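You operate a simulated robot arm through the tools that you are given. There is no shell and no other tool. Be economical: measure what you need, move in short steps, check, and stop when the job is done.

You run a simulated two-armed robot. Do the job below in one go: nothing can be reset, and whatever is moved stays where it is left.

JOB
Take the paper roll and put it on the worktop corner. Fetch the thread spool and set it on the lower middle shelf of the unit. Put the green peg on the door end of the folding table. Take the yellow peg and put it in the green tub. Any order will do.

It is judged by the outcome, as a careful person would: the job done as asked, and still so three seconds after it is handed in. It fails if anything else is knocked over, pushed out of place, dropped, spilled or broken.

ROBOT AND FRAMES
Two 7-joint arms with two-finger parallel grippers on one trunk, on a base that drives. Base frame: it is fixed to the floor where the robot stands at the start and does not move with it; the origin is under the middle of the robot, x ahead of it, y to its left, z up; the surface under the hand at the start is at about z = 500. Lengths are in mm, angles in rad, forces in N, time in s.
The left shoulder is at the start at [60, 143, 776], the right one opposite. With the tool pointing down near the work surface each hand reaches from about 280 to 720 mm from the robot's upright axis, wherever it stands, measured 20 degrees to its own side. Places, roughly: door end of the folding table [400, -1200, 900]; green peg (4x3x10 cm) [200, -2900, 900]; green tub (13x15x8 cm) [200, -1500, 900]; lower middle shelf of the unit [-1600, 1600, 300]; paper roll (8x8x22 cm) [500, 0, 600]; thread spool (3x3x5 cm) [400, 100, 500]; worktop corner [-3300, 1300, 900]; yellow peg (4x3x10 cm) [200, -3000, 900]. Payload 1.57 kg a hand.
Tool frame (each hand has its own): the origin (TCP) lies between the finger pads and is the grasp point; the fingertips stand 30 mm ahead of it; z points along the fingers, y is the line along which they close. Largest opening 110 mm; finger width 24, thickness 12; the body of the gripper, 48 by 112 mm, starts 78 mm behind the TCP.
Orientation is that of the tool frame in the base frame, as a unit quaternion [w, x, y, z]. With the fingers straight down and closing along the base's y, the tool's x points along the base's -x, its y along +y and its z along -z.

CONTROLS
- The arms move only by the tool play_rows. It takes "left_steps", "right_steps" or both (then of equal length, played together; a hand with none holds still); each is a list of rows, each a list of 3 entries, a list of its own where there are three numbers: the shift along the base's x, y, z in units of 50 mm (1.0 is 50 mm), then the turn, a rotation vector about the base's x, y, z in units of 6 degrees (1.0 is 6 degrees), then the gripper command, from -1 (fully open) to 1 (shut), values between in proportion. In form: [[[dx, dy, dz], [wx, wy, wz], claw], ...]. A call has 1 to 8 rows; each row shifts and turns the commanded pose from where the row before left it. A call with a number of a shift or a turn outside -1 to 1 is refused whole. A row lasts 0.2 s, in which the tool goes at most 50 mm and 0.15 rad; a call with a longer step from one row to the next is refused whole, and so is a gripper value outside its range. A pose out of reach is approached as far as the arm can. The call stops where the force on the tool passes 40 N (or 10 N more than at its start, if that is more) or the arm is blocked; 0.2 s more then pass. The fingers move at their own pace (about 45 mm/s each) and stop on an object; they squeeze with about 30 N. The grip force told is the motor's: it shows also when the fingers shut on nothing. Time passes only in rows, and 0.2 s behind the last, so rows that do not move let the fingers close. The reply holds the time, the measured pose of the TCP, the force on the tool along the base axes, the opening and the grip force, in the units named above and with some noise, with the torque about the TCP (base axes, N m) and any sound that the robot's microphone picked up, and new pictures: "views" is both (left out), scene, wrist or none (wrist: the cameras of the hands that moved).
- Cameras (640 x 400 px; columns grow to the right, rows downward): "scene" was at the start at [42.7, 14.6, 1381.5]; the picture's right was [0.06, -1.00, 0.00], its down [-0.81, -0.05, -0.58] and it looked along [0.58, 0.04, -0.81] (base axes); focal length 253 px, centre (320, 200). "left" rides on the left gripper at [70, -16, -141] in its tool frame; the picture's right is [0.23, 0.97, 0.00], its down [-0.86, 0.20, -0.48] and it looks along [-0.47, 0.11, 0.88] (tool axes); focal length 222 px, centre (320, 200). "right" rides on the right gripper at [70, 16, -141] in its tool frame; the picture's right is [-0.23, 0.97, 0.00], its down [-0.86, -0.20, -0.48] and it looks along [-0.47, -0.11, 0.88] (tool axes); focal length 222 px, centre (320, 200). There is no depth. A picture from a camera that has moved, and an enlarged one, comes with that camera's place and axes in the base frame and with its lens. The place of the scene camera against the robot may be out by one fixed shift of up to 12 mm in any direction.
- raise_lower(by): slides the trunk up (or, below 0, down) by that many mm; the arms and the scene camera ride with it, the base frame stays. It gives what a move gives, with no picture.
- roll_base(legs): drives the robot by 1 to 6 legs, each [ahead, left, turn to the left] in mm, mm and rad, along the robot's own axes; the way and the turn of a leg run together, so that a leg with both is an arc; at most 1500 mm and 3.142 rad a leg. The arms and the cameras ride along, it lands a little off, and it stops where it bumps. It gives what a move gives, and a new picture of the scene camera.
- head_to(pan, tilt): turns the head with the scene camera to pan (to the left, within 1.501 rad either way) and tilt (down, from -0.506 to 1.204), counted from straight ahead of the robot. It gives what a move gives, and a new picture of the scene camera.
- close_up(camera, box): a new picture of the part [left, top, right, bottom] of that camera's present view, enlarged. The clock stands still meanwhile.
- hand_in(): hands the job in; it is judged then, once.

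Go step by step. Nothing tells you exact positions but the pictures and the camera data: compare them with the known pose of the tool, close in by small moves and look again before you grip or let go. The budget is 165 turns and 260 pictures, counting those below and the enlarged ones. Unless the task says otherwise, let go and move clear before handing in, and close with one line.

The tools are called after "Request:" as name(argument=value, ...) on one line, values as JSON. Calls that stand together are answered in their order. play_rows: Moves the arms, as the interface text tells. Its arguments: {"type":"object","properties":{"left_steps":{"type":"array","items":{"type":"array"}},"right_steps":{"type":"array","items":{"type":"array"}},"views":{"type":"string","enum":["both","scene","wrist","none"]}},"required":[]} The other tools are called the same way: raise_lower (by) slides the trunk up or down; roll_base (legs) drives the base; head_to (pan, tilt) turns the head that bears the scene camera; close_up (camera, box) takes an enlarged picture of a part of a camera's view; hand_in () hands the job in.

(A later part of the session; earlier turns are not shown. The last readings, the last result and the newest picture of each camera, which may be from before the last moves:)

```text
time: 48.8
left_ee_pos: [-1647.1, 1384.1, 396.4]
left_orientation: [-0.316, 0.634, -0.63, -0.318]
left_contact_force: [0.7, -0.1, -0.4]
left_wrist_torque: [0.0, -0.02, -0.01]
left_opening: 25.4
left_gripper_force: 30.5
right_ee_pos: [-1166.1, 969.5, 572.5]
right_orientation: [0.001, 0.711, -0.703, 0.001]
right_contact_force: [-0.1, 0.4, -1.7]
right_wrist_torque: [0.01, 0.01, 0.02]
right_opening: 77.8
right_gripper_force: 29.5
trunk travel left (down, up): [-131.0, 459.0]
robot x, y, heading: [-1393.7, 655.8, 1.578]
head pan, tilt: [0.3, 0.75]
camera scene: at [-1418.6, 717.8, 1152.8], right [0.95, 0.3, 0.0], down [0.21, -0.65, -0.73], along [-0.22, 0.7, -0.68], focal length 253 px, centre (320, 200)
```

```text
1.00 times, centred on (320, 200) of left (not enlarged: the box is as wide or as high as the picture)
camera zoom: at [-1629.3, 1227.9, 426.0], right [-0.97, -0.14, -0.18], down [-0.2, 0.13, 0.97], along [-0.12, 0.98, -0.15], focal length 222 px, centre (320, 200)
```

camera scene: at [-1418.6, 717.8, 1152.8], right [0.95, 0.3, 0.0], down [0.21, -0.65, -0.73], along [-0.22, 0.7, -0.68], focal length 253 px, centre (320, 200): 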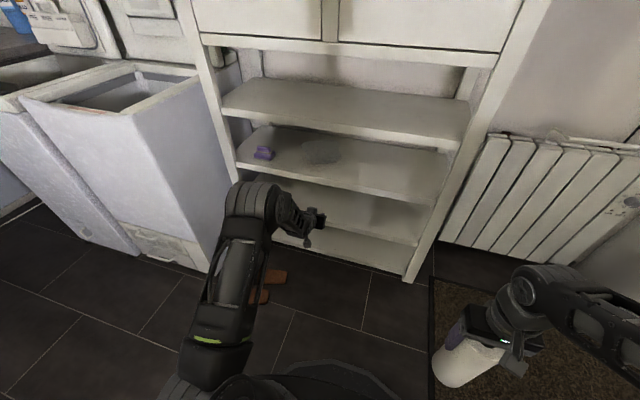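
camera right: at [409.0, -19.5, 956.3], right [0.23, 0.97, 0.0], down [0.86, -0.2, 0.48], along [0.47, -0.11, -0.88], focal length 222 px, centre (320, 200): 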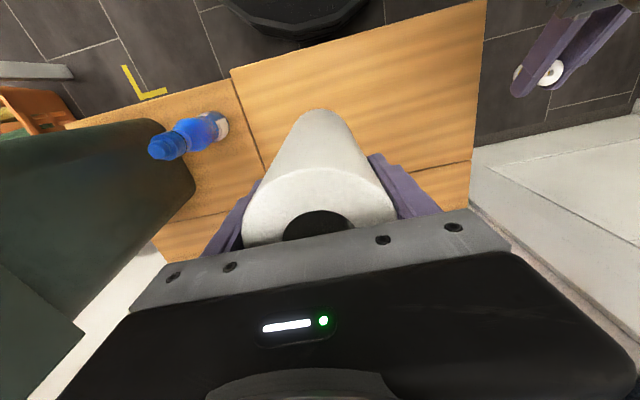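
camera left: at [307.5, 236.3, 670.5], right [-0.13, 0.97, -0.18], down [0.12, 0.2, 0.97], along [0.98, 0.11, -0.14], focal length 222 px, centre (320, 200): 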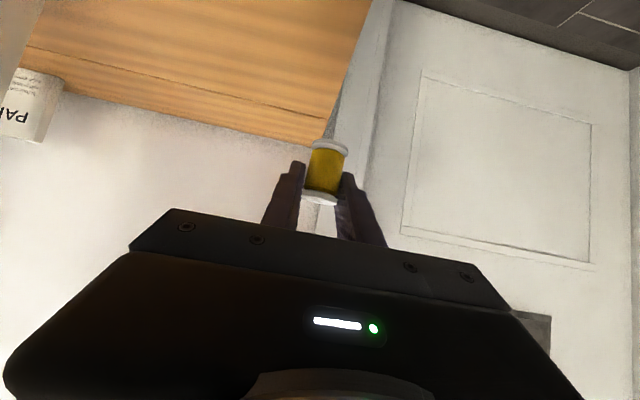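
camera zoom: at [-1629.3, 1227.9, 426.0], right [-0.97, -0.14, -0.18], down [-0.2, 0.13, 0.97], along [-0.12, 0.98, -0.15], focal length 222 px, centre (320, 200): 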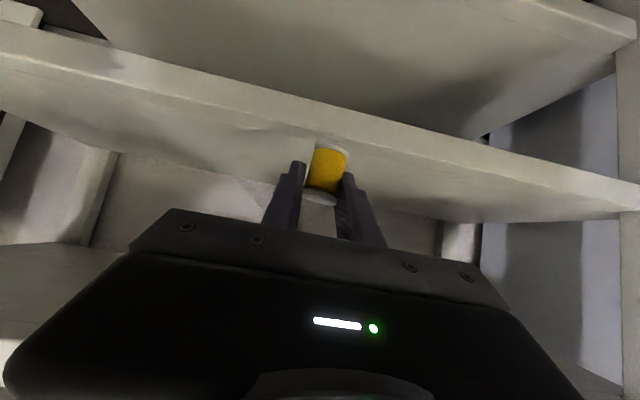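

The spool is now clearly above the shelf surface. I'll drive it in by 145 mm.

Request:
roll_base(legs=[[145, 0, 0]])

Request:
close_up(camera="left", box=[0, 0, 640, 400])

```text
time: 50.1
left_ee_pos: [-1650.3, 1527.3, 397.3]
left_orientation: [-0.315, 0.636, -0.629, -0.318]
left_contact_force: [0.2, -0.1, -0.1]
left_wrist_torque: [-0.03, 0.04, -0.02]
left_opening: 25.4
left_gripper_force: 29.9
right_ee_pos: [-1170.2, 1116.5, 572.9]
right_orientation: [0.001, 0.712, -0.702, 0.001]
right_contact_force: [0.4, 0.9, -0.5]
right_wrist_torque: [-0.02, 0.0, -0.03]
right_opening: 77.4
right_gripper_force: 29.9
trunk travel left (down, up): [-131.0, 459.0]
robot x, y, heading: [-1394.5, 801.7, 1.585]
head pan, tilt: [0.3, 0.75]
camera scene: at [-1420.3, 862.9, 1152.8], right [0.95, 0.31, 0.0], down [0.21, -0.65, -0.73], along [-0.22, 0.7, -0.68], focal length 253 px, centre (320, 200)
```

scene: 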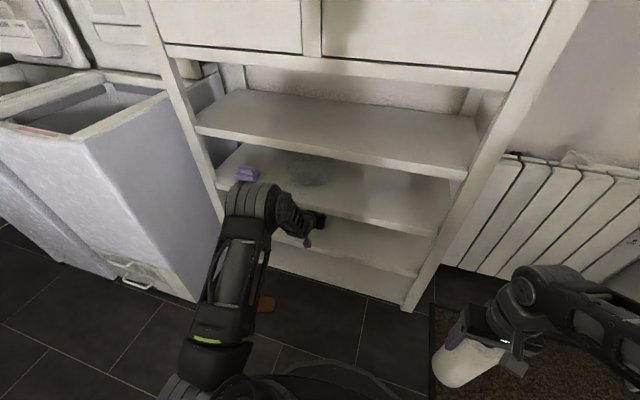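

```text
1.00 times, centred on (320, 200) of left (not enlarged: the box is as wide or as high as the picture)
camera zoom: at [-1632.0, 1372.5, 426.0], right [-0.97, -0.15, -0.18], down [-0.2, 0.13, 0.97], along [-0.12, 0.98, -0.15], focal length 222 px, centre (320, 200)
```

zoom: 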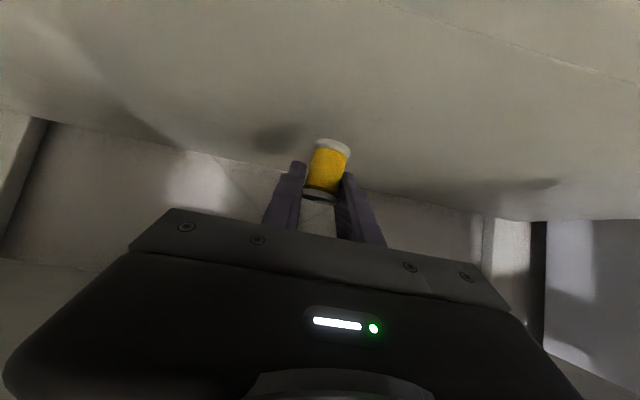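

The spool is over the shelf, so I'll lower it gently.

Request:
play_rows(left_steps=[[[0, 0, -0.25], [0, 0, 0], 1], [[0, 0, -0.25], [0, 0, 0], 1], [[0, 0, 0], [0, 0, 0], 1]], views="wrist")

```text
time: 51.0
left_ee_pos: [-1651.0, 1528.3, 372.8]
left_orientation: [-0.316, 0.635, -0.628, -0.319]
left_contact_force: [1.1, 0.2, 3.3]
left_wrist_torque: [0.03, -0.04, 0.01]
left_opening: 25.8
left_gripper_force: 30.1
right_ee_pos: [-1170.4, 1115.7, 573.1]
right_orientation: [0.001, 0.711, -0.703, 0.001]
right_contact_force: [0.4, -0.1, -0.2]
right_wrist_torque: [-0.02, -0.01, 0.01]
right_opening: 77.4
right_gripper_force: 29.5
trunk travel left (down, up): [-131.0, 459.0]
robot x, y, heading: [-1396.5, 805.4, 1.581]
head pan, tilt: [0.3, 0.75]
camera left: at [-1631.8, 1373.2, 401.1], right [-0.97, -0.15, -0.18], down [-0.2, 0.12, 0.97], along [-0.12, 0.98, -0.15], focal length 222 px, centre (320, 200)
```

left: 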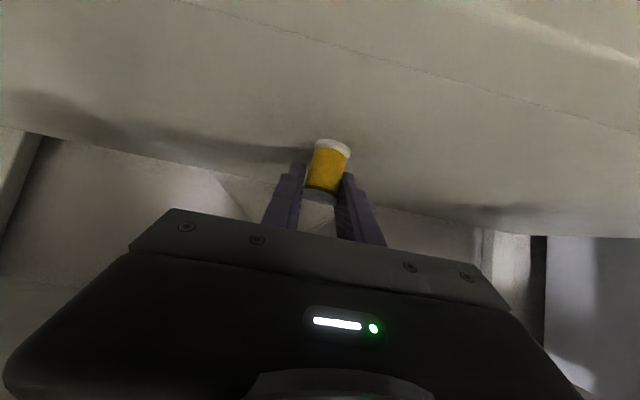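

There is slight contact at z≈373. I'll nudge down to confirm.

Request:
play_rows(left_steps=[[[0, 0, -0.04], [0, 0, 0], 1], [[0, 0, 0], [0, 0, 0], 1]], views="none")

```text
time: 51.5
left_ee_pos: [-1650.3, 1529.4, 372.6]
left_orientation: [-0.317, 0.635, -0.628, -0.32]
left_contact_force: [0.4, -1.1, 11.4]
left_wrist_torque: [0.04, -0.06, 0.03]
left_opening: 25.8
left_gripper_force: 29.9
right_ee_pos: [-1169.6, 1115.0, 573.9]
right_orientation: [0.0, 0.711, -0.703, -0.001]
right_contact_force: [0.0, -0.1, -1.3]
right_wrist_torque: [0.01, 0.02, -0.03]
right_opening: 77.5
right_gripper_force: 30.0
trunk travel left (down, up): [-131.0, 459.0]
robot x, y, heading: [-1397.6, 805.6, 1.579]
head pan, tilt: [0.3, 0.75]
```

The spool rests on the shelf. I'll open the fingers and withdraw.

Request:
play_rows(left_steps=[[[0, 0, 0.02], [0, 0, 0], 0.2], [[0, 0, 0], [0, 0, 0], 0], [[0, 0, 0], [0, 0, 0], 0], [[0, -0.4, 0.1], [0, 0, 0], 0], [[0, -0.8, 0.2], [0, 0, 0], 0], [[0, -0.8, 0.1], [0, 0, 0], 0]], views="wrist")

```text
time: 53.0
left_ee_pos: [-1649.6, 1427.8, 392.9]
left_orientation: [-0.316, 0.635, -0.629, -0.318]
left_contact_force: [0.0, 0.1, 0.6]
left_wrist_torque: [0.02, 0.0, -0.01]
left_opening: 54.7
left_gripper_force: 0.1
right_ee_pos: [-1170.5, 1115.1, 573.3]
right_orientation: [0.0, 0.711, -0.703, 0.0]
right_contact_force: [-0.8, -0.5, -1.7]
right_wrist_torque: [-0.03, 0.0, 0.02]
right_opening: 77.4
right_gripper_force: 29.6
trunk travel left (down, up): [-131.0, 459.0]
robot x, y, heading: [-1392.4, 800.0, 1.584]
head pan, tilt: [0.3, 0.75]
camera left: at [-1631.7, 1271.5, 421.2], right [-0.97, -0.15, -0.18], down [-0.2, 0.13, 0.97], along [-0.12, 0.98, -0.15], focal length 222 px, centre (320, 200)
```

left: 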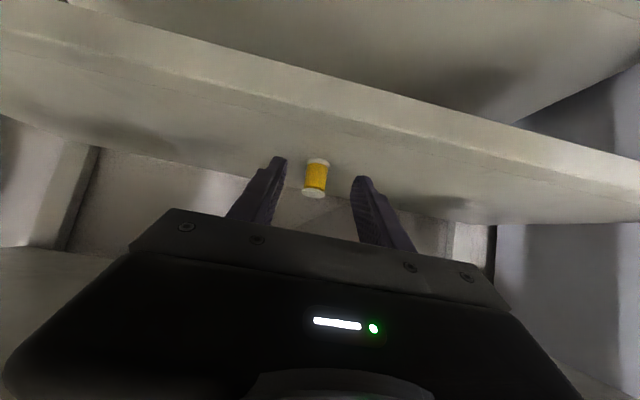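

The spool stands upright on the shelf. I'll back out, raise the trunk, and return the left gripper to pointing down.

Request:
roll_base(legs=[[-450, 0, 0]])

Request:
close_up(camera="scene", box=[180, 50, 480, 290])

Request:
raise_lower(by=300)

Request:
play_rows(left_steps=[[[0, -0.4, 0.3], [-1, 0, 0], -1], [[0, -0.4, 0.3], [-1, 0, 0], -1], [[0, -0.4, 0.3], [-1, 0, 0], -1], [[0, -0.4, 0.3], [-1, 0, 0], -1], [[0, -0.4, 0.3], [-1, 0, 0], -1], [[0, -0.4, 0.3], [-1, 0, 0], -1], [[0, -0.4, 0.3], [-1, 0, 0], -1], [[0, -0.4, 0.3], [-1, 0, 0], -1]], views="none")

```text
time: 55.7
left_ee_pos: [-1645.1, 975.2, 392.5]
left_orientation: [-0.316, 0.636, -0.628, -0.319]
left_contact_force: [0.2, -0.9, 0.2]
left_wrist_torque: [-0.01, 0.01, -0.01]
left_opening: 55.0
left_gripper_force: 0.0
right_ee_pos: [-1164.7, 662.8, 574.0]
right_orientation: [0.0, 0.712, -0.703, 0.001]
right_contact_force: [0.1, -0.9, -1.3]
right_wrist_torque: [0.01, -0.01, 0.04]
right_opening: 77.5
right_gripper_force: 30.5
trunk travel left (down, up): [-131.0, 459.0]
robot x, y, heading: [-1391.0, 352.1, 1.581]
head pan, tilt: [0.3, 0.75]
camera scene: at [-1415.0, 410.9, 1152.8], right [0.95, 0.31, 0.0], down [0.21, -0.65, -0.73], along [-0.22, 0.7, -0.68], focal length 253 px, centre (320, 200)
```

scene: 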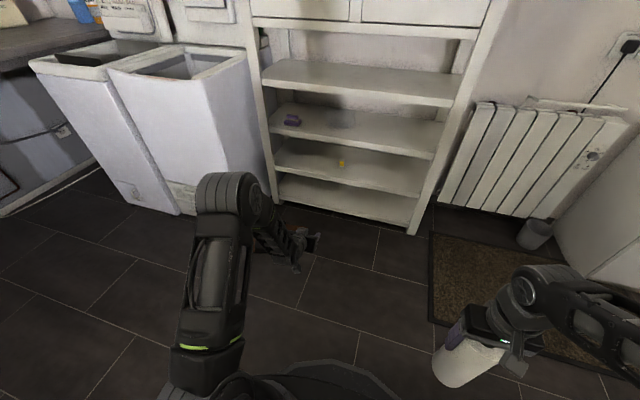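

```text
1.67 times, centred on (330, 170) of scene
camera zoom: at [-1415.0, 410.9, 1152.8], right [0.95, 0.31, 0.0], down [0.21, -0.65, -0.73], along [-0.22, 0.7, -0.68], focal length 422 px, centre (303, 250)
```

zoom: 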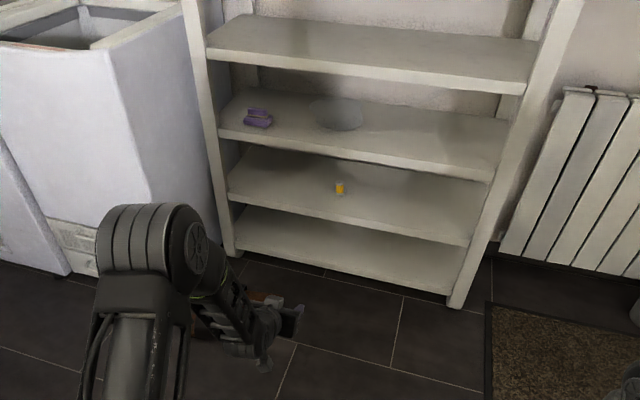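

```text
time: 58.7
left_ee_pos: [-1644.4, 975.1, 692.9]
left_orientation: [-0.316, 0.636, -0.628, -0.318]
left_contact_force: [0.6, -0.1, 0.7]
left_wrist_torque: [0.03, -0.01, -0.04]
left_opening: 55.0
left_gripper_force: 0.1
right_ee_pos: [-1163.5, 663.6, 873.1]
right_orientation: [0.0, 0.712, -0.702, 0.001]
right_contact_force: [-0.3, -0.2, -1.8]
right_wrist_torque: [-0.03, -0.02, -0.03]
right_opening: 77.4
right_gripper_force: 29.7
trunk travel left (down, up): [-431.0, 159.0]
robot x, y, heading: [-1389.5, 352.4, 1.577]
head pan, tilt: [0.3, 0.75]
```

```text
time: 60.5
left_ee_pos: [-1646.2, 814.1, 812.5]
left_orientation: [-0.03, 0.709, -0.704, -0.035]
left_contact_force: [0.1, 0.4, -0.4]
left_wrist_torque: [0.02, -0.03, -0.07]
left_opening: 110.0
left_gripper_force: 0.0
right_ee_pos: [-1164.7, 663.9, 873.8]
right_orientation: [0.001, 0.711, -0.703, 0.001]
right_contact_force: [0.0, 0.6, -1.4]
right_wrist_torque: [0.0, 0.01, -0.02]
right_opening: 77.5
right_gripper_force: 29.3
trunk travel left (down, up): [-431.0, 159.0]
robot x, y, heading: [-1389.3, 353.7, 1.587]
head pan, tilt: [0.3, 0.75]
```

The spool is on the third shelf. Next I'll raise fully, turn towards the worktop and look.

Request:
raise_lower(by=155)

Request:
roll_base(legs=[[0, 0, 1.56], [500, 0, 0]])

Request:
head_to(pan=-0.3, tilt=0.45)

```text
time: 62.3
left_ee_pos: [-1645.2, 815.0, 965.9]
left_orientation: [-0.029, 0.709, -0.703, -0.035]
left_contact_force: [0.5, -0.3, 0.0]
left_wrist_torque: [0.01, -0.01, 0.02]
left_opening: 110.0
left_gripper_force: 0.0
right_ee_pos: [-1164.1, 663.6, 1028.8]
right_orientation: [0.001, 0.711, -0.703, 0.0]
right_contact_force: [-0.5, 0.0, -1.6]
right_wrist_torque: [0.01, 0.01, 0.02]
right_opening: 77.2
right_gripper_force: 30.4
trunk travel left (down, up): [-586.0, 4.0]
robot x, y, heading: [-1391.0, 351.2, 1.588]
head pan, tilt: [0.3, 0.75]
```

```text
time: 69.1
left_ee_pos: [-2352.9, 80.7, 967.1]
left_orientation: [0.004, 0.999, 0.009, -0.045]
left_contact_force: [0.5, 0.1, -0.4]
left_wrist_torque: [0.02, -0.02, 0.02]
left_opening: 110.3
left_gripper_force: 0.0
right_ee_pos: [-2206.3, 563.9, 1027.4]
right_orientation: [0.0, 1.0, 0.012, 0.0]
right_contact_force: [-0.8, -0.3, -1.3]
right_wrist_torque: [0.0, -0.06, 0.02]
right_opening: 77.0
right_gripper_force: 30.7
trunk travel left (down, up): [-586.0, 4.0]
robot x, y, heading: [-1891.6, 341.5, -3.124]
head pan, tilt: [0.3, 0.75]
camera scene: at [-1941.8, 326.3, 1607.8], right [-0.32, 0.95, 0.0], down [0.65, 0.22, -0.73], along [-0.69, -0.23, -0.68], focal length 253 px, centre (320, 200)
```

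scene: 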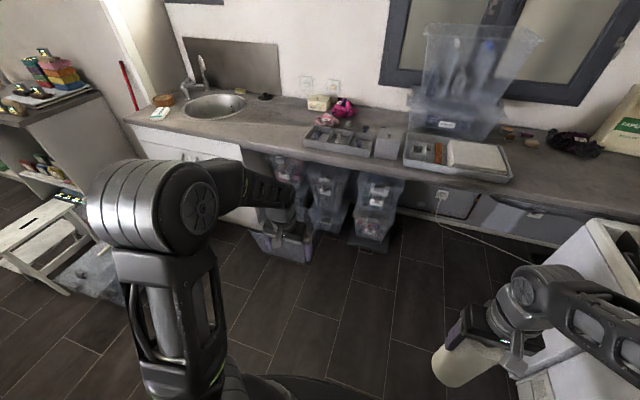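

```text
time: 70.1
left_ee_pos: [-2352.3, 81.1, 967.1]
left_orientation: [0.005, 0.999, 0.009, -0.047]
left_contact_force: [-0.3, 0.0, -0.7]
left_wrist_torque: [-0.02, 0.0, -0.01]
left_opening: 109.9
left_gripper_force: 0.0
right_ee_pos: [-2207.2, 564.7, 1028.5]
right_orientation: [0.0, 1.0, 0.011, 0.001]
right_contact_force: [-0.4, 0.3, -0.9]
right_wrist_torque: [-0.03, 0.03, 0.02]
right_opening: 76.8
right_gripper_force: 30.0
trunk travel left (down, up): [-586.0, 4.0]
robot x, y, heading: [-1892.3, 346.5, -3.115]
head pan, tilt: [-0.3, 0.45]
camera scene: at [-1950.6, 377.7, 1634.2], right [0.27, 0.96, 0.0], down [0.42, -0.12, -0.9], along [-0.87, 0.25, -0.44], focal length 253 px, centre (320, 200)
```

scene: 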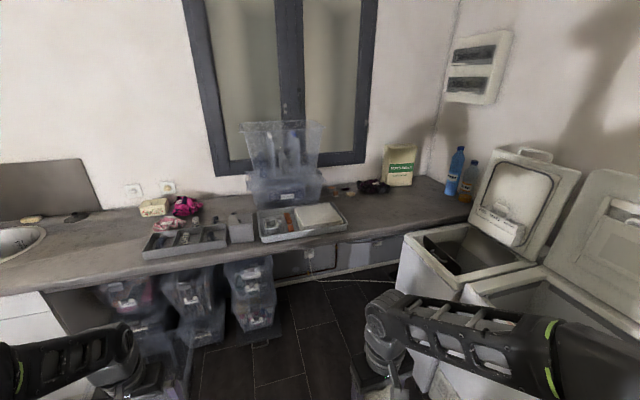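

The free corner area is around [-3200,1270] between the tray and the bottles. I'll raise both hands above worktop height and drive closer.

Request:
play_rows(left_steps=[[[0.65, 0, 0.6], [0, 0, 0], -0.5], [[0.65, 0, 0.6], [0, 0, 0], -0.5], [[0.65, 0, 0.6], [0, 0, 0], -0.5], [[0.5, 0, 0.6], [0, 0, 0], -0.5], [[0, 0, 0], [0, 0, 0], -0.5]], right_steps=[[[0, 0, 0.6], [0, 0, 0], 1], [[0, 0, 0.6], [0, 0, 0], 1], [[0, 0, 0.6], [0, 0, 0], 1], [[0, 0, 0.6], [0, 0, 0], 1], [[0, 0, 0], [0, 0, 0], 1]], views="none")

Request:
roll_base(legs=[[600, 0, 0], [0, -350, 0], [0, 0, -0.35]])

```text
time: 71.3
left_ee_pos: [-2229.1, 81.3, 1087.3]
left_orientation: [0.003, 0.999, 0.008, -0.046]
left_contact_force: [-0.3, 0.2, 0.4]
left_wrist_torque: [0.0, -0.01, -0.04]
left_opening: 82.5
left_gripper_force: 0.1
right_ee_pos: [-2206.6, 563.7, 1150.2]
right_orientation: [0.0, 1.0, 0.011, 0.001]
right_contact_force: [0.1, -0.4, -2.0]
right_wrist_torque: [0.02, -0.05, -0.01]
right_opening: 77.0
right_gripper_force: 30.2
trunk travel left (down, up): [-586.0, 4.0]
robot x, y, heading: [-1890.8, 339.5, -3.119]
head pan, tilt: [-0.3, 0.45]
```

```text
time: 77.6
left_ee_pos: [-2914.0, 552.6, 1086.3]
left_orientation: [-0.004, 0.984, -0.171, -0.046]
left_contact_force: [0.0, 0.6, -0.6]
left_wrist_torque: [0.01, 0.01, 0.03]
left_opening: 82.6
left_gripper_force: 0.1
right_ee_pos: [-2721.5, 997.2, 1148.8]
right_orientation: [0.001, 0.986, -0.168, 0.001]
right_contact_force: [-0.3, -0.8, -0.7]
right_wrist_torque: [0.01, -0.01, 0.0]
right_opening: 76.6
right_gripper_force: 29.5
trunk travel left (down, up): [-586.0, 4.0]
robot x, y, heading: [-2506.6, 674.7, 2.8]
head pan, tilt: [-0.3, 0.45]
camera scene: at [-2551.4, 732.3, 1634.2], right [0.6, 0.8, 0.0], down [0.35, -0.26, -0.9], along [-0.72, 0.54, -0.44], focal length 253 px, centre (320, 200)
```

scene: 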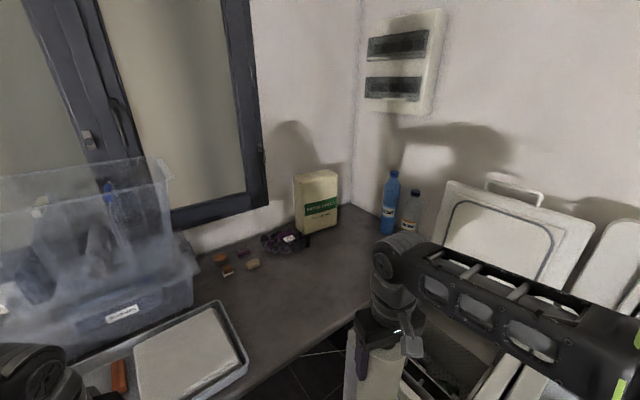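

The target spot is about [-3190,1270]. I'll move a bit closer to bring it within reach.

Request:
roll_base(legs=[[208, -69, 0]])

Request:
head_to(pan=-0.3, tilt=0.85)

```text
time: 79.3
left_ee_pos: [-3087.3, 687.3, 1086.0]
left_orientation: [-0.004, 0.984, -0.171, -0.046]
left_contact_force: [-0.2, 1.0, 0.6]
left_wrist_torque: [-0.01, -0.01, 0.03]
left_opening: 82.6
left_gripper_force: 0.0
right_ee_pos: [-2895.6, 1131.5, 1148.0]
right_orientation: [0.0, 0.986, -0.169, 0.001]
right_contact_force: [-0.8, -0.3, -0.8]
right_wrist_torque: [0.0, -0.03, -0.03]
right_opening: 76.3
right_gripper_force: 29.9
trunk travel left (down, up): [-586.0, 4.0]
robot x, y, heading: [-2678.5, 810.8, 2.803]
head pan, tilt: [-0.3, 0.45]
camera scene: at [-2725.4, 867.0, 1634.2], right [0.6, 0.8, 0.0], down [0.35, -0.26, -0.9], along [-0.72, 0.54, -0.44], focal length 253 px, centre (320, 200)
```

scene: 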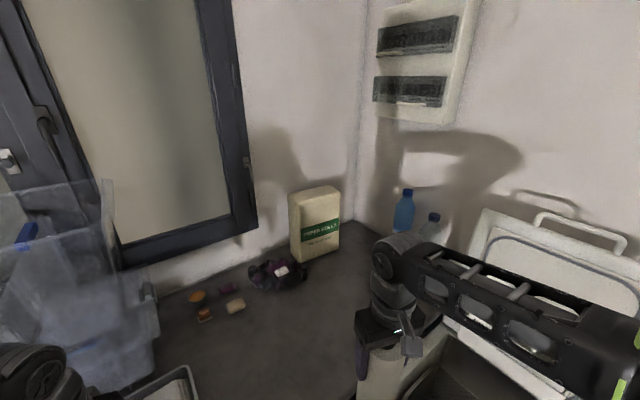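

```text
time: 80.2
left_ee_pos: [-3086.0, 686.0, 1084.9]
left_orientation: [-0.005, 0.984, -0.171, -0.046]
left_contact_force: [0.7, 0.0, -0.7]
left_wrist_torque: [0.04, -0.01, -0.03]
left_opening: 82.4
left_gripper_force: 0.1
right_ee_pos: [-2895.0, 1130.4, 1149.3]
right_orientation: [0.0, 0.986, -0.168, 0.001]
right_contact_force: [1.1, 0.0, -1.3]
right_wrist_torque: [0.0, 0.04, -0.02]
right_opening: 76.6
right_gripper_force: 29.7
trunk travel left (down, up): [-586.0, 4.0]
robot x, y, heading: [-2675.0, 809.5, 2.799]
head pan, tilt: [-0.3, 0.85]
camera scene: at [-2713.3, 857.9, 1599.8], right [0.6, 0.8, 0.0], down [0.6, -0.45, -0.66], along [-0.53, 0.39, -0.75], focal length 253 px, centre (320, 200)
```

scene: 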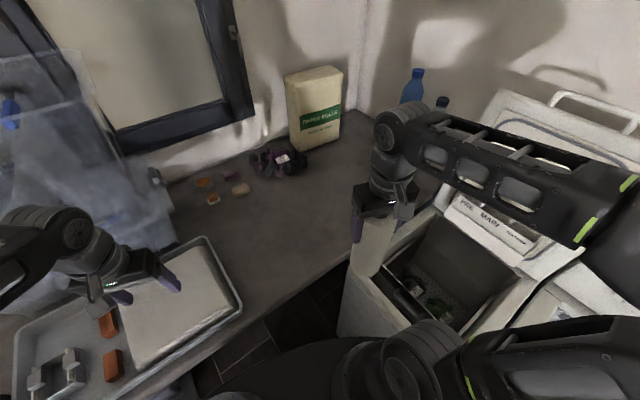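

The way is clear. I'll extend the right hand out over the corner area at height.

Request:
play_rows(right_steps=[[[-0.86, 0.4, 0], [0, 0, 0], 1], [[-0.86, 0.4, 0], [0, 0, 0], 1], [[-0.86, 0.4, 0], [0, 0, 0], 1], [[-0.86, 0.4, 0], [0, 0, 0], 1], [[-0.86, 0.4, 0], [0, 0, 0], 1], [[-0.86, 0.4, 0], [0, 0, 0], 1], [[-0.86, 0.4, 0], [0, 0, 0], 1], [[0, 0, 0], [0, 0, 0], 1]])

```text
time: 82.0
left_ee_pos: [-3086.0, 686.8, 1084.8]
left_orientation: [-0.004, 0.984, -0.171, -0.046]
left_contact_force: [0.0, 0.3, 0.4]
left_wrist_torque: [-0.03, 0.01, 0.0]
left_opening: 82.5
left_gripper_force: 0.1
right_ee_pos: [-3115.6, 1234.2, 1143.0]
right_orientation: [0.0, 0.986, -0.168, 0.0]
right_contact_force: [0.2, 0.8, -1.3]
right_wrist_torque: [-0.05, 0.03, 0.01]
right_opening: 76.7
right_gripper_force: 30.2
right hand out of reach, approached as far as the arm can: row 5, 6, 7
trunk travel left (down, up): [-586.0, 4.0]
robot x, y, heading: [-2680.9, 814.8, 2.803]
head pan, tilt: [-0.3, 0.85]
camera scene: at [-2712.4, 859.0, 1599.8], right [0.6, 0.8, 0.0], down [0.6, -0.45, -0.66], along [-0.53, 0.39, -0.75], focal length 253 px, centre (320, 200)
camera right: at [-3054.7, 1196.2, 1282.4], right [-0.54, -0.84, 0.0], down [-0.74, 0.47, 0.48], along [-0.4, 0.26, -0.88], focal length 222 px, centre (320, 200)
```

scene: 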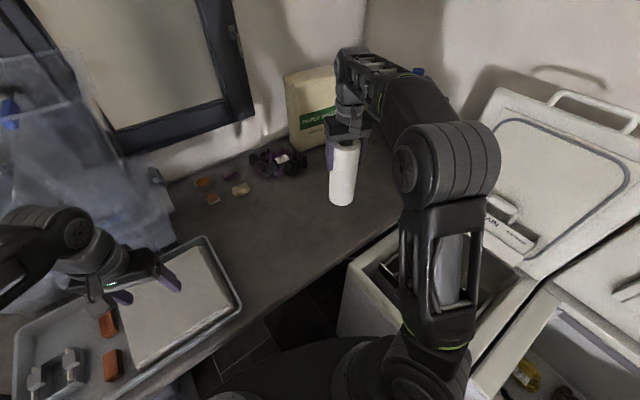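
right: 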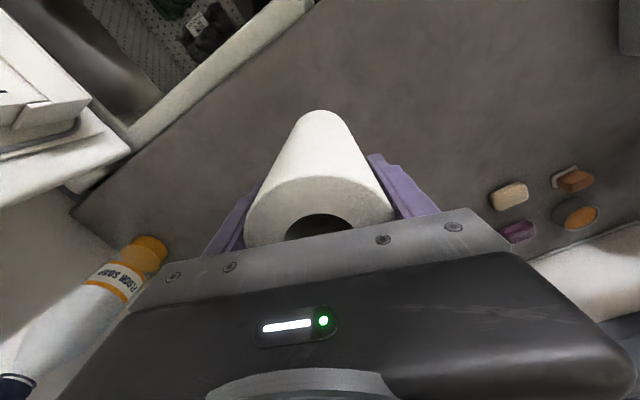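

The roll is over the worktop, but I'd like it deeper into the corner. I'll shift the base a little closer and turn left to bring the right shoulder nearer.

Request:
roll_base(legs=[[56, 20, 0], [0, 0, 0.3]])

```text
time: 83.2
left_ee_pos: [-3139.2, 684.3, 1087.8]
left_orientation: [-0.004, 0.985, -0.168, -0.049]
left_contact_force: [0.1, 0.7, -0.1]
left_wrist_torque: [-0.04, 0.01, 0.01]
left_opening: 82.4
left_gripper_force: 0.0
right_ee_pos: [-3167.7, 1233.5, 1144.4]
right_orientation: [0.001, 0.986, -0.167, -0.003]
right_contact_force: [0.3, 0.1, -1.6]
right_wrist_torque: [-0.02, 0.02, 0.01]
right_opening: 76.2
right_gripper_force: 29.9
trunk travel left (down, up): [-586.0, 4.0]
robot x, y, heading: [-2735.3, 812.7, 2.808]
head pan, tilt: [-0.3, 0.85]
stopped in leg 1: the robot was blocked; the commanded pose is now the measured one
camera scene: at [-2763.3, 858.8, 1600.0], right [0.59, 0.81, 0.0], down [0.6, -0.45, -0.66], along [-0.53, 0.39, -0.75], focal length 253 px, centre (320, 200)
```

scene: 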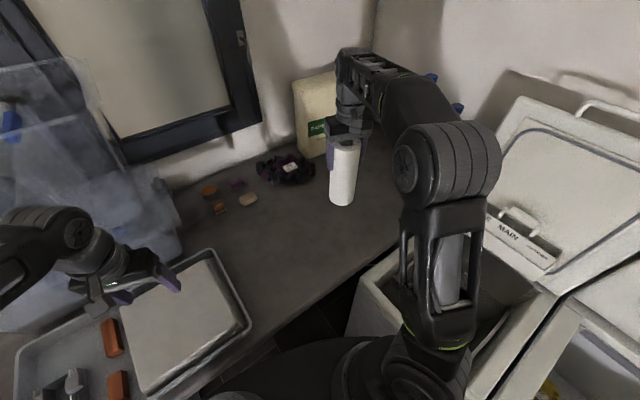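

I hit a slight block, probably the base against the worktop. I'll back off a touch, then lower and extend the arm.

Request:
roll_base(legs=[[-12, 0, 0]])

Request:
play_rows(right_steps=[[[-0.4, 0.3, -0.6], [0, 0, 0], 1], [[-0.4, 0.3, -0.6], [0, 0, 0], 1], [[-0.4, 0.3, -0.2], [0, 0, 0], 1], [[0, 0, 0], [0, 0, 0], 1]])

```text
time: 83.9
left_ee_pos: [-3133.8, 680.8, 1086.2]
left_orientation: [-0.004, 0.984, -0.17, -0.046]
left_contact_force: [-0.1, -0.3, 0.3]
left_wrist_torque: [-0.03, 0.0, -0.03]
left_opening: 82.4
left_gripper_force: 0.0
right_ee_pos: [-3162.7, 1227.6, 1143.1]
right_orientation: [0.0, 0.986, -0.168, 0.0]
right_contact_force: [0.1, -0.4, -1.1]
right_wrist_torque: [0.03, -0.02, 0.01]
right_opening: 76.5
right_gripper_force: 30.3
trunk travel left (down, up): [-586.0, 4.0]
robot x, y, heading: [-2722.7, 806.6, 2.803]
head pan, tilt: [-0.3, 0.85]
camera scene: at [-2760.1, 853.8, 1599.9], right [0.59, 0.8, 0.0], down [0.6, -0.45, -0.66], along [-0.53, 0.39, -0.75], focal length 253 px, centre (320, 200)
```

scene: 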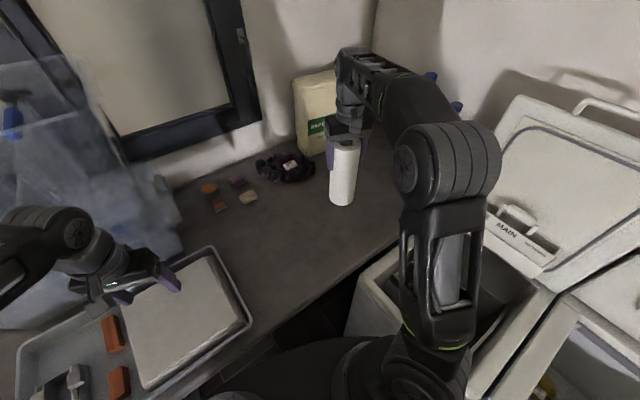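

```text
time: 84.9
left_ee_pos: [-3132.3, 681.5, 1087.8]
left_orientation: [-0.004, 0.984, -0.17, -0.046]
left_contact_force: [-0.7, 0.1, -0.1]
left_wrist_torque: [0.0, -0.01, -0.02]
left_opening: 82.6
left_gripper_force: 0.0
right_ee_pos: [-3223.7, 1275.7, 1072.5]
right_orientation: [0.0, 0.986, -0.168, -0.001]
right_contact_force: [0.9, 0.1, -0.6]
right_wrist_torque: [0.02, 0.03, -0.01]
right_opening: 76.1
right_gripper_force: 30.2
trunk travel left (down, up): [-586.0, 4.0]
robot x, y, heading: [-2726.8, 809.6, 2.804]
head pan, tilt: [-0.3, 0.85]
camera scene: at [-2759.3, 853.6, 1599.8], right [0.59, 0.8, 0.0], down [0.6, -0.45, -0.66], along [-0.53, 0.39, -0.75], focal length 253 px, centre (320, 200)
camera right: at [-3162.7, 1237.4, 1211.7], right [-0.54, -0.84, 0.0], down [-0.74, 0.47, 0.48], along [-0.4, 0.26, -0.88], focal length 222 px, centre (320, 200)
```

scene: 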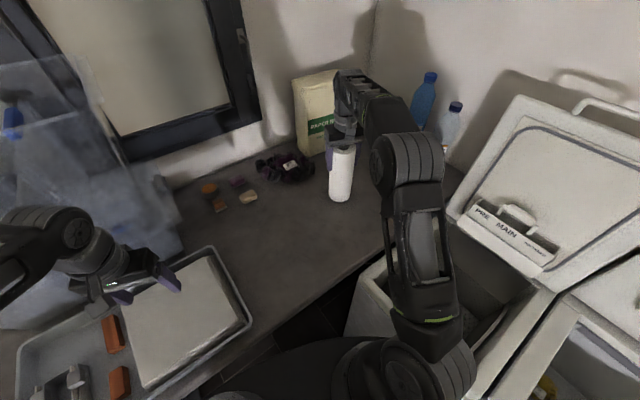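
right: 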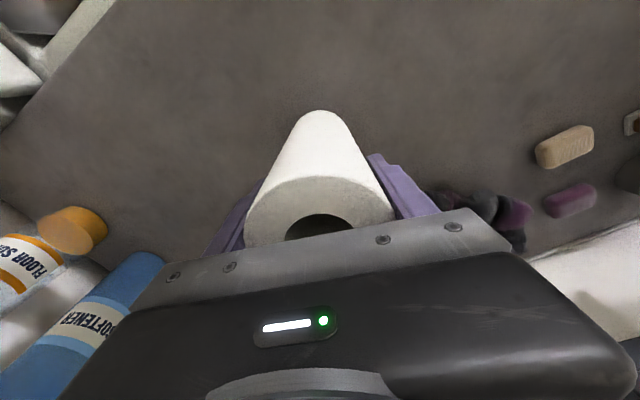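

The position is good at [-3224,1276], so I'll lower in small steps until contact.

Request:
play_rows(right_steps=[[[0, 0, -0.1], [0, 0, 0], 1], [[0, 0, -0.1], [0, 0, 0], 1], [[0, 0, 0], [0, 0, 0], 1]], views="none")

Request:
close_up(camera="scene", box=[260, 110, 420, 230])

```text
time: 85.7
left_ee_pos: [-3132.2, 680.6, 1086.3]
left_orientation: [-0.004, 0.984, -0.17, -0.046]
left_contact_force: [0.6, 0.6, 0.4]
left_wrist_torque: [-0.03, -0.02, -0.02]
left_opening: 82.3
left_gripper_force: 0.1
right_ee_pos: [-3223.2, 1274.9, 1062.3]
right_orientation: [0.0, 0.986, -0.168, 0.001]
right_contact_force: [-0.2, -0.3, -0.5]
right_wrist_torque: [0.01, 0.01, -0.03]
right_opening: 76.1
right_gripper_force: 30.0
trunk travel left (down, up): [-586.0, 4.0]
robot x, y, heading: [-2726.1, 807.8, 2.809]
head pan, tilt: [-0.3, 0.85]
```

```text
3.33 times, centred on (340, 170) of scene
camera zoom: at [-2760.0, 854.2, 1599.8], right [0.59, 0.8, 0.0], down [0.6, -0.45, -0.66], along [-0.53, 0.39, -0.75], focal length 844 px, centre (253, 300)
```

zoom: 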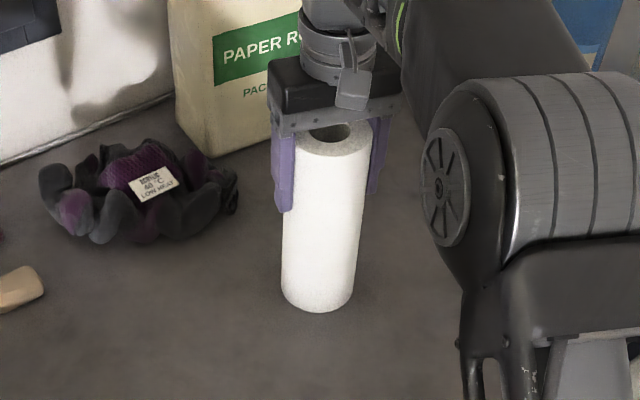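

Not touching yet, so I'll continue down.

Request:
play_rows(right_steps=[[[0, 0, -0.08], [0, 0, 0], 1], [[0, 0, -0.08], [0, 0, 0], 1], [[0, 0, 0], [0, 0, 0], 1]], views="none")

```text
time: 86.5
left_ee_pos: [-3131.9, 681.8, 1087.7]
left_orientation: [-0.005, 0.984, -0.17, -0.047]
left_contact_force: [0.3, -0.5, 0.8]
left_wrist_torque: [0.01, 0.01, 0.0]
left_opening: 82.7
left_gripper_force: 0.0
right_ee_pos: [-3222.1, 1272.9, 1057.8]
right_orientation: [0.0, 0.986, -0.168, -0.001]
right_contact_force: [-1.5, 0.9, 24.0]
right_wrist_torque: [-0.07, 0.17, -0.22]
right_opening: 74.6
right_gripper_force: 30.3
trunk travel left (down, up): [-586.0, 4.0]
robot x, y, heading: [-2729.3, 807.9, 2.805]
head pan, tilt: [-0.3, 0.85]
```

The roll is down. I'll relieve the pressure, open the fingers and go straight up.

Request:
play_rows(right_steps=[[[0, 0, 0.07], [0, 0, 0], 1], [[0, 0, 0], [0, 0, 0], 0.1], [[0, 0, 0], [0, 0, 0], -1], [[0, 0, 0], [0, 0, 0], -1], [[0, 0, 0.4], [0, 0, 0], -1], [[0, 0, 0.8], [0, 0, 0], -1], [[0, 0, 0.8], [0, 0, 0], -1]])

```text
time: 88.1
left_ee_pos: [-3132.8, 681.1, 1086.1]
left_orientation: [-0.004, 0.984, -0.17, -0.046]
left_contact_force: [0.2, -0.2, -0.2]
left_wrist_torque: [0.01, 0.0, -0.04]
left_opening: 82.5
left_gripper_force: 0.0
right_ee_pos: [-3222.1, 1274.6, 1078.6]
right_orientation: [0.0, 0.986, -0.168, 0.0]
right_contact_force: [0.3, 0.2, -0.9]
right_wrist_torque: [-0.03, 0.02, 0.0]
right_opening: 110.0
right_gripper_force: 0.0
right hand out of reach, approached as far as the arm can: row 6, 7
trunk travel left (down, up): [-586.0, 4.0]
robot x, y, heading: [-2728.1, 807.0, 2.811]
head pan, tilt: [-0.3, 0.85]
camera scene: at [-2759.8, 854.0, 1599.8], right [0.59, 0.8, 0.0], down [0.6, -0.45, -0.66], along [-0.53, 0.39, -0.75], focal length 253 px, centre (320, 200)
camera right: at [-3161.5, 1237.3, 1218.5], right [-0.54, -0.84, 0.0], down [-0.74, 0.47, 0.48], along [-0.4, 0.26, -0.88], focal length 222 px, centre (320, 200)
```

scene: 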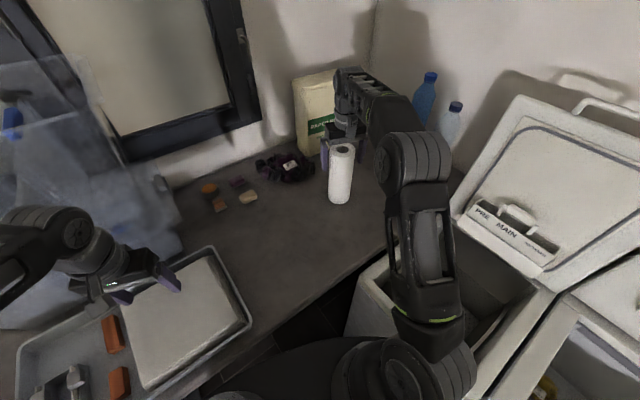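
right: 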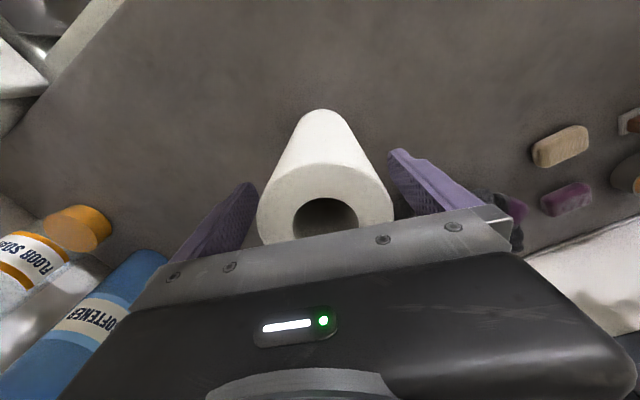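

The arm is at its height limit, but moving back along the open-finger plane is clear of the roll, as the palm is 40 mm above it. I'll retreat that way.

Request:
play_rows(right_steps=[[[0.47, -0.166, 0], [0, 0, 0], -1], [[0.66, -0.232, 0], [0, 0, 0], -1], [[0.75, -0.265, 0], [0, 0, 0], -1], [[0.75, -0.265, 0], [0, 0, 0], -1], [[0.75, -0.265, 0], [0, 0, 0], -1]])

```text
time: 89.3
left_ee_pos: [-3131.7, 682.5, 1086.4]
left_orientation: [-0.004, 0.984, -0.17, -0.048]
left_contact_force: [0.5, 0.7, 0.0]
left_wrist_torque: [-0.02, 0.02, -0.01]
left_opening: 82.3
left_gripper_force: 0.0
right_ee_pos: [-3052.8, 1216.3, 1077.7]
right_orientation: [-0.001, 0.986, -0.167, -0.001]
right_contact_force: [0.8, -0.7, 0.4]
right_wrist_torque: [0.01, 0.02, -0.04]
right_opening: 110.0
right_gripper_force: 0.0
trunk travel left (down, up): [-586.0, 4.0]
robot x, y, heading: [-2723.7, 807.3, 2.803]
head pan, tilt: [-0.3, 0.85]
camera scene: at [-2758.5, 853.9, 1599.8], right [0.59, 0.8, 0.0], down [0.6, -0.45, -0.66], along [-0.53, 0.39, -0.75], focal length 253 px, centre (320, 200)
camera right: at [-2992.5, 1178.6, 1216.6], right [-0.54, -0.84, 0.0], down [-0.74, 0.47, 0.48], along [-0.41, 0.26, -0.88], focal length 222 px, centre (320, 200)
```

scene: 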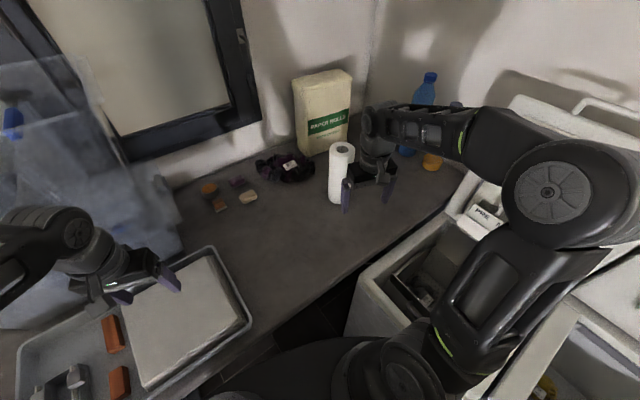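
right: 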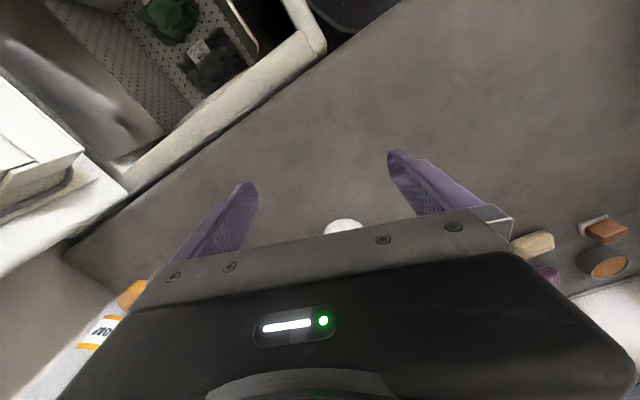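

The roll stands upright on the corner. I'll back away towards the middle of the room and turn towards the pegs' end.

Request:
roll_base(legs=[[-300, 0, 0], [-1400, 0, 0], [0, 0, 1.9], [0, 650, 0]])

Request:
head_to(pan=0, tilt=0.4)

```text
time: 105.7
left_ee_pos: [-234.6, -94.5, 1086.0]
left_orientation: [0.035, 0.709, 0.704, -0.031]
left_contact_force: [-0.8, -1.0, -0.1]
left_wrist_torque: [0.01, 0.02, 0.0]
left_opening: 82.6
left_gripper_force: 0.0
right_ee_pos: [-766.2, -197.4, 1076.4]
right_orientation: [0.0, 0.708, 0.706, 0.0]
right_contact_force: [-0.4, 0.4, 0.2]
right_wrist_torque: [-0.03, 0.0, 0.04]
right_opening: 110.1
right_gripper_force: 0.1
trunk travel left (down, up): [-586.0, 4.0]
robot x, y, heading: [-483.3, 250.6, -1.577]
head pan, tilt: [-0.3, 0.85]
camera scene: at [-509.6, 214.3, 1599.8], right [-0.95, 0.3, 0.0], down [0.22, 0.72, -0.66], along [-0.2, -0.63, -0.75], focal length 253 px, centre (320, 200)
```

scene: 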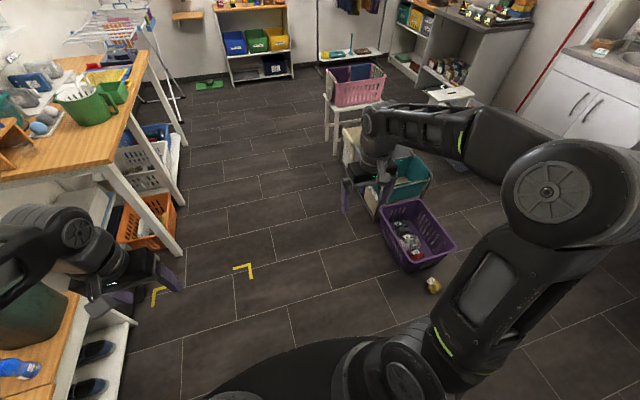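

```text
time: 106.6
left_ee_pos: [-233.8, -95.4, 1086.5]
left_orientation: [0.035, 0.708, 0.705, -0.03]
left_contact_force: [-0.5, -0.3, -0.6]
left_wrist_torque: [0.0, 0.03, -0.02]
left_opening: 82.4
left_gripper_force: 0.1
right_ee_pos: [-765.8, -196.3, 1077.2]
right_orientation: [0.0, 0.708, 0.706, 0.001]
right_contact_force: [1.0, 0.0, -0.8]
right_wrist_torque: [-0.04, 0.0, -0.02]
right_opening: 109.6
right_gripper_force: 0.1
trunk travel left (down, up): [-586.0, 4.0]
robot x, y, heading: [-490.1, 250.7, -1.574]
head pan, tilt: [0.0, 0.4]
camera scene: at [-487.2, 196.3, 1638.8], right [-1.0, 0.0, 0.0], down [0.0, 0.39, -0.92], along [0.0, -0.92, -0.39], focal length 253 px, centre (320, 200)
```

scene: 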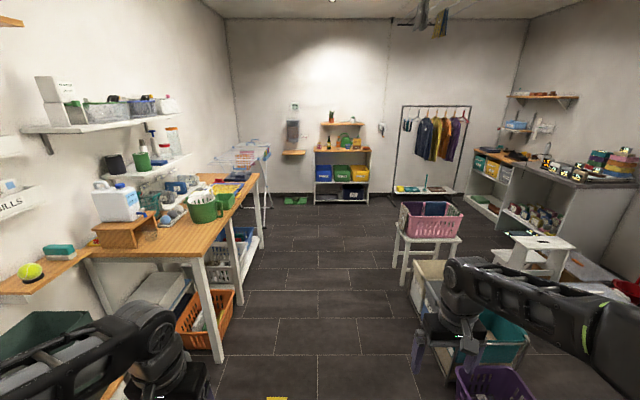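

I'll zoom in on the table and the airer.

Request:
close_up(camera="scene", box=[70, 130, 290, 270])

Request:
close_up(camera="scene", box=[200, 120, 320, 220])

```text
2.86 times, centred on (180, 200) of scene
camera zoom: at [-487.2, 196.3, 1638.8], right [-1.0, 0.0, 0.0], down [0.0, 0.39, -0.92], along [0.0, -0.92, -0.39], focal length 723 px, centre (720, 200)
```

zoom: 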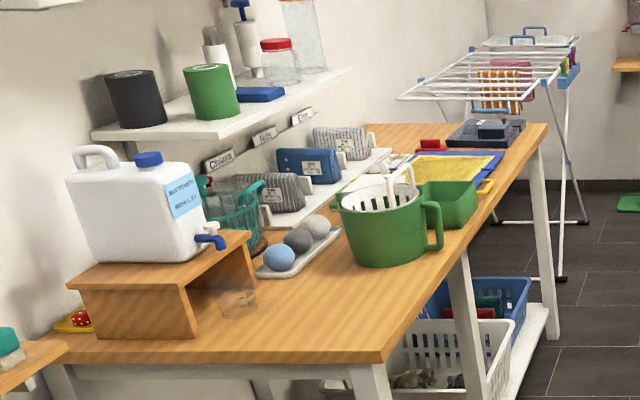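

```text
4.00 times, centred on (260, 170) of scene
camera zoom: at [-487.2, 196.3, 1638.8], right [-1.0, 0.0, 0.0], down [0.0, 0.39, -0.92], along [0.0, -0.92, -0.39], focal length 1013 px, centre (560, 320)
```

zoom: 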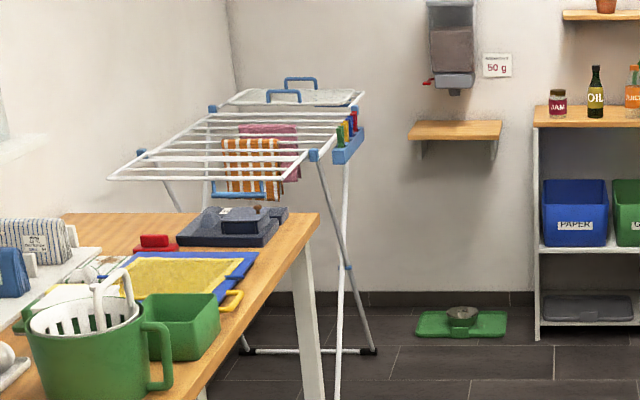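

The pegs sit in a blue holder on the airer's edge at about [200,-2950,920]. The square green tub and the door end of the table are on the way, so I'll drive down the aisle.

Request:
roll_base(legs=[[1450, 0, 0], [1250, 0, 0]])

Request:
head_to(pan=0.6, tilt=0.7)

```text
time: 119.8
left_ee_pos: [-111.4, -2803.2, 1086.4]
left_orientation: [0.036, 0.685, 0.727, -0.029]
left_contact_force: [0.5, -0.5, -0.2]
left_wrist_torque: [0.01, -0.04, 0.01]
left_opening: 82.3
left_gripper_force: 0.0
right_ee_pos: [-635.2, -2940.5, 1077.5]
right_orientation: [0.0, 0.684, 0.729, 0.0]
right_contact_force: [0.0, -0.3, -0.2]
right_wrist_torque: [0.02, 0.01, 0.01]
right_opening: 109.8
right_gripper_force: 0.0
trunk travel left (down, up): [-586.0, 4.0]
robot x, y, heading: [-383.8, -2482.5, -1.506]
head pan, tilt: [0.0, 0.4]
camera scene: at [-381.9, -2530.1, 1638.9], right [-1.0, -0.06, 0.0], down [-0.03, 0.39, -0.92], along [0.06, -0.92, -0.39], focal length 253 px, centre (320, 200)
```

scene: 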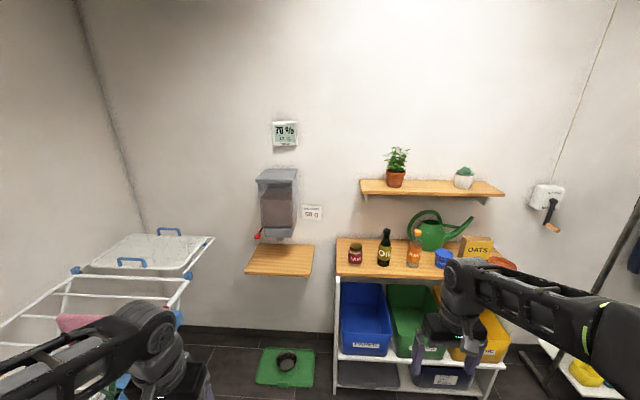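

```text
time: 120.8
left_ee_pos: [-112.0, -2803.6, 1085.6]
left_orientation: [0.036, 0.685, 0.727, -0.029]
left_contact_force: [-0.5, -0.1, -0.4]
left_wrist_torque: [0.05, -0.01, 0.01]
left_opening: 82.6
left_gripper_force: 0.0
right_ee_pos: [-634.8, -2940.2, 1077.5]
right_orientation: [0.0, 0.684, 0.729, 0.0]
right_contact_force: [-0.7, -0.2, 1.0]
right_wrist_torque: [0.0, 0.03, 0.0]
right_opening: 110.1
right_gripper_force: 0.1
trunk travel left (down, up): [-586.0, 4.0]
robot x, y, heading: [-384.8, -2478.2, -1.509]
head pan, tilt: [0.6, 0.7]
camera scene: at [-335.5, -2504.1, 1612.1], right [-0.79, -0.62, 0.0], down [-0.4, 0.51, -0.77], along [0.47, -0.6, -0.64], focal length 253 px, centre (320, 200)
```

scene: 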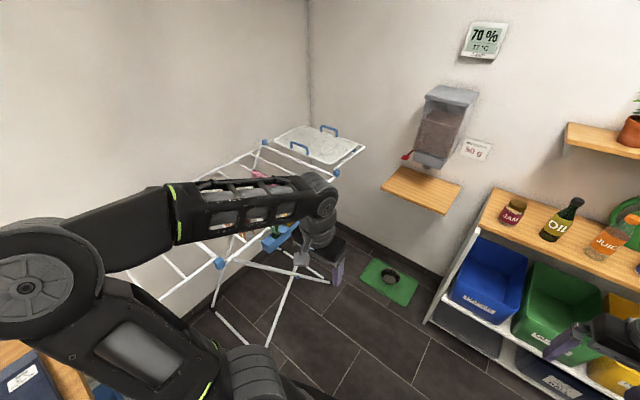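

The blue holder is at about [170,-2900,900]. I'll move to stand in front of it, facing +x.

Request:
roll_base(legs=[[0, -170, 0], [320, 0, 0], [0, 0, 1.5]])

Request:
head_to(pan=0, tilt=0.75)

```text
time: 127.7
left_ee_pos: [-192.3, -2551.3, 1087.1]
left_orientation: [0.046, 0.006, 0.999, 0.004]
left_contact_force: [-0.5, -0.2, 0.9]
left_wrist_torque: [-0.01, 0.0, -0.01]
left_opening: 82.6
left_gripper_force: 0.0
right_ee_pos: [-92.7, -3084.3, 1076.1]
right_orientation: [-0.001, 0.005, 1.0, 0.0]
right_contact_force: [-0.9, 0.8, -1.2]
right_wrist_torque: [0.02, -0.01, 0.02]
right_opening: 110.1
right_gripper_force: 0.2
trunk travel left (down, up): [-586.0, 4.0]
robot x, y, heading: [-537.1, -2803.9, -0.009]
head pan, tilt: [0.6, 0.7]
camera scene: at [-496.9, -2744.0, 1612.1], right [0.56, -0.83, 0.0], down [-0.53, -0.36, -0.76], along [0.63, 0.43, -0.64], focal length 253 px, centre (320, 200)
```

scene: 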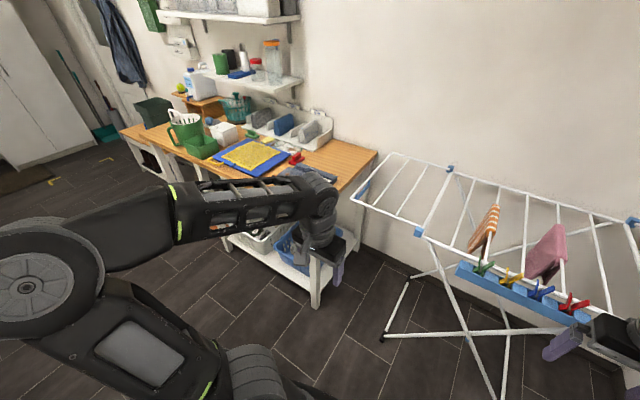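

```text
time: 128.7
left_ee_pos: [-191.4, -2552.1, 1086.5]
left_orientation: [0.046, 0.007, 0.999, 0.003]
left_contact_force: [0.2, 0.1, -0.2]
left_wrist_torque: [0.0, 0.03, -0.03]
left_opening: 82.7
left_gripper_force: 0.1
right_ee_pos: [-94.4, -3084.3, 1075.5]
right_orientation: [0.001, 0.005, 1.0, -0.001]
right_contact_force: [0.0, -0.2, -0.3]
right_wrist_torque: [0.01, -0.01, 0.02]
right_opening: 110.1
right_gripper_force: 0.1
trunk travel left (down, up): [-586.0, 4.0]
robot x, y, heading: [-538.3, -2804.8, -0.01]
head pan, tilt: [0.0, 0.75]
camera scene: at [-484.5, -2792.1, 1607.8], right [-0.01, -1.0, 0.0], down [-0.68, 0.01, -0.73], along [0.73, -0.01, -0.68], focal length 253 px, centre (320, 200)
```

scene: 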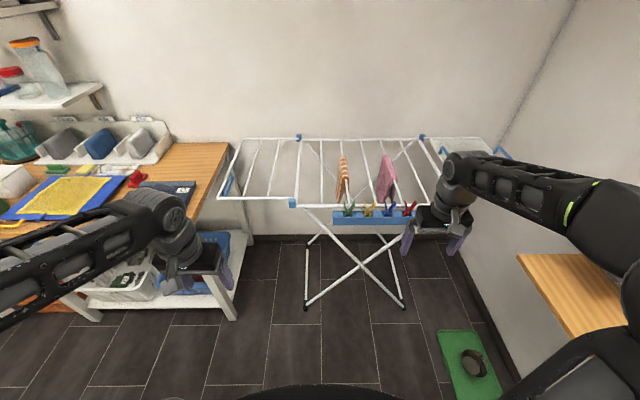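

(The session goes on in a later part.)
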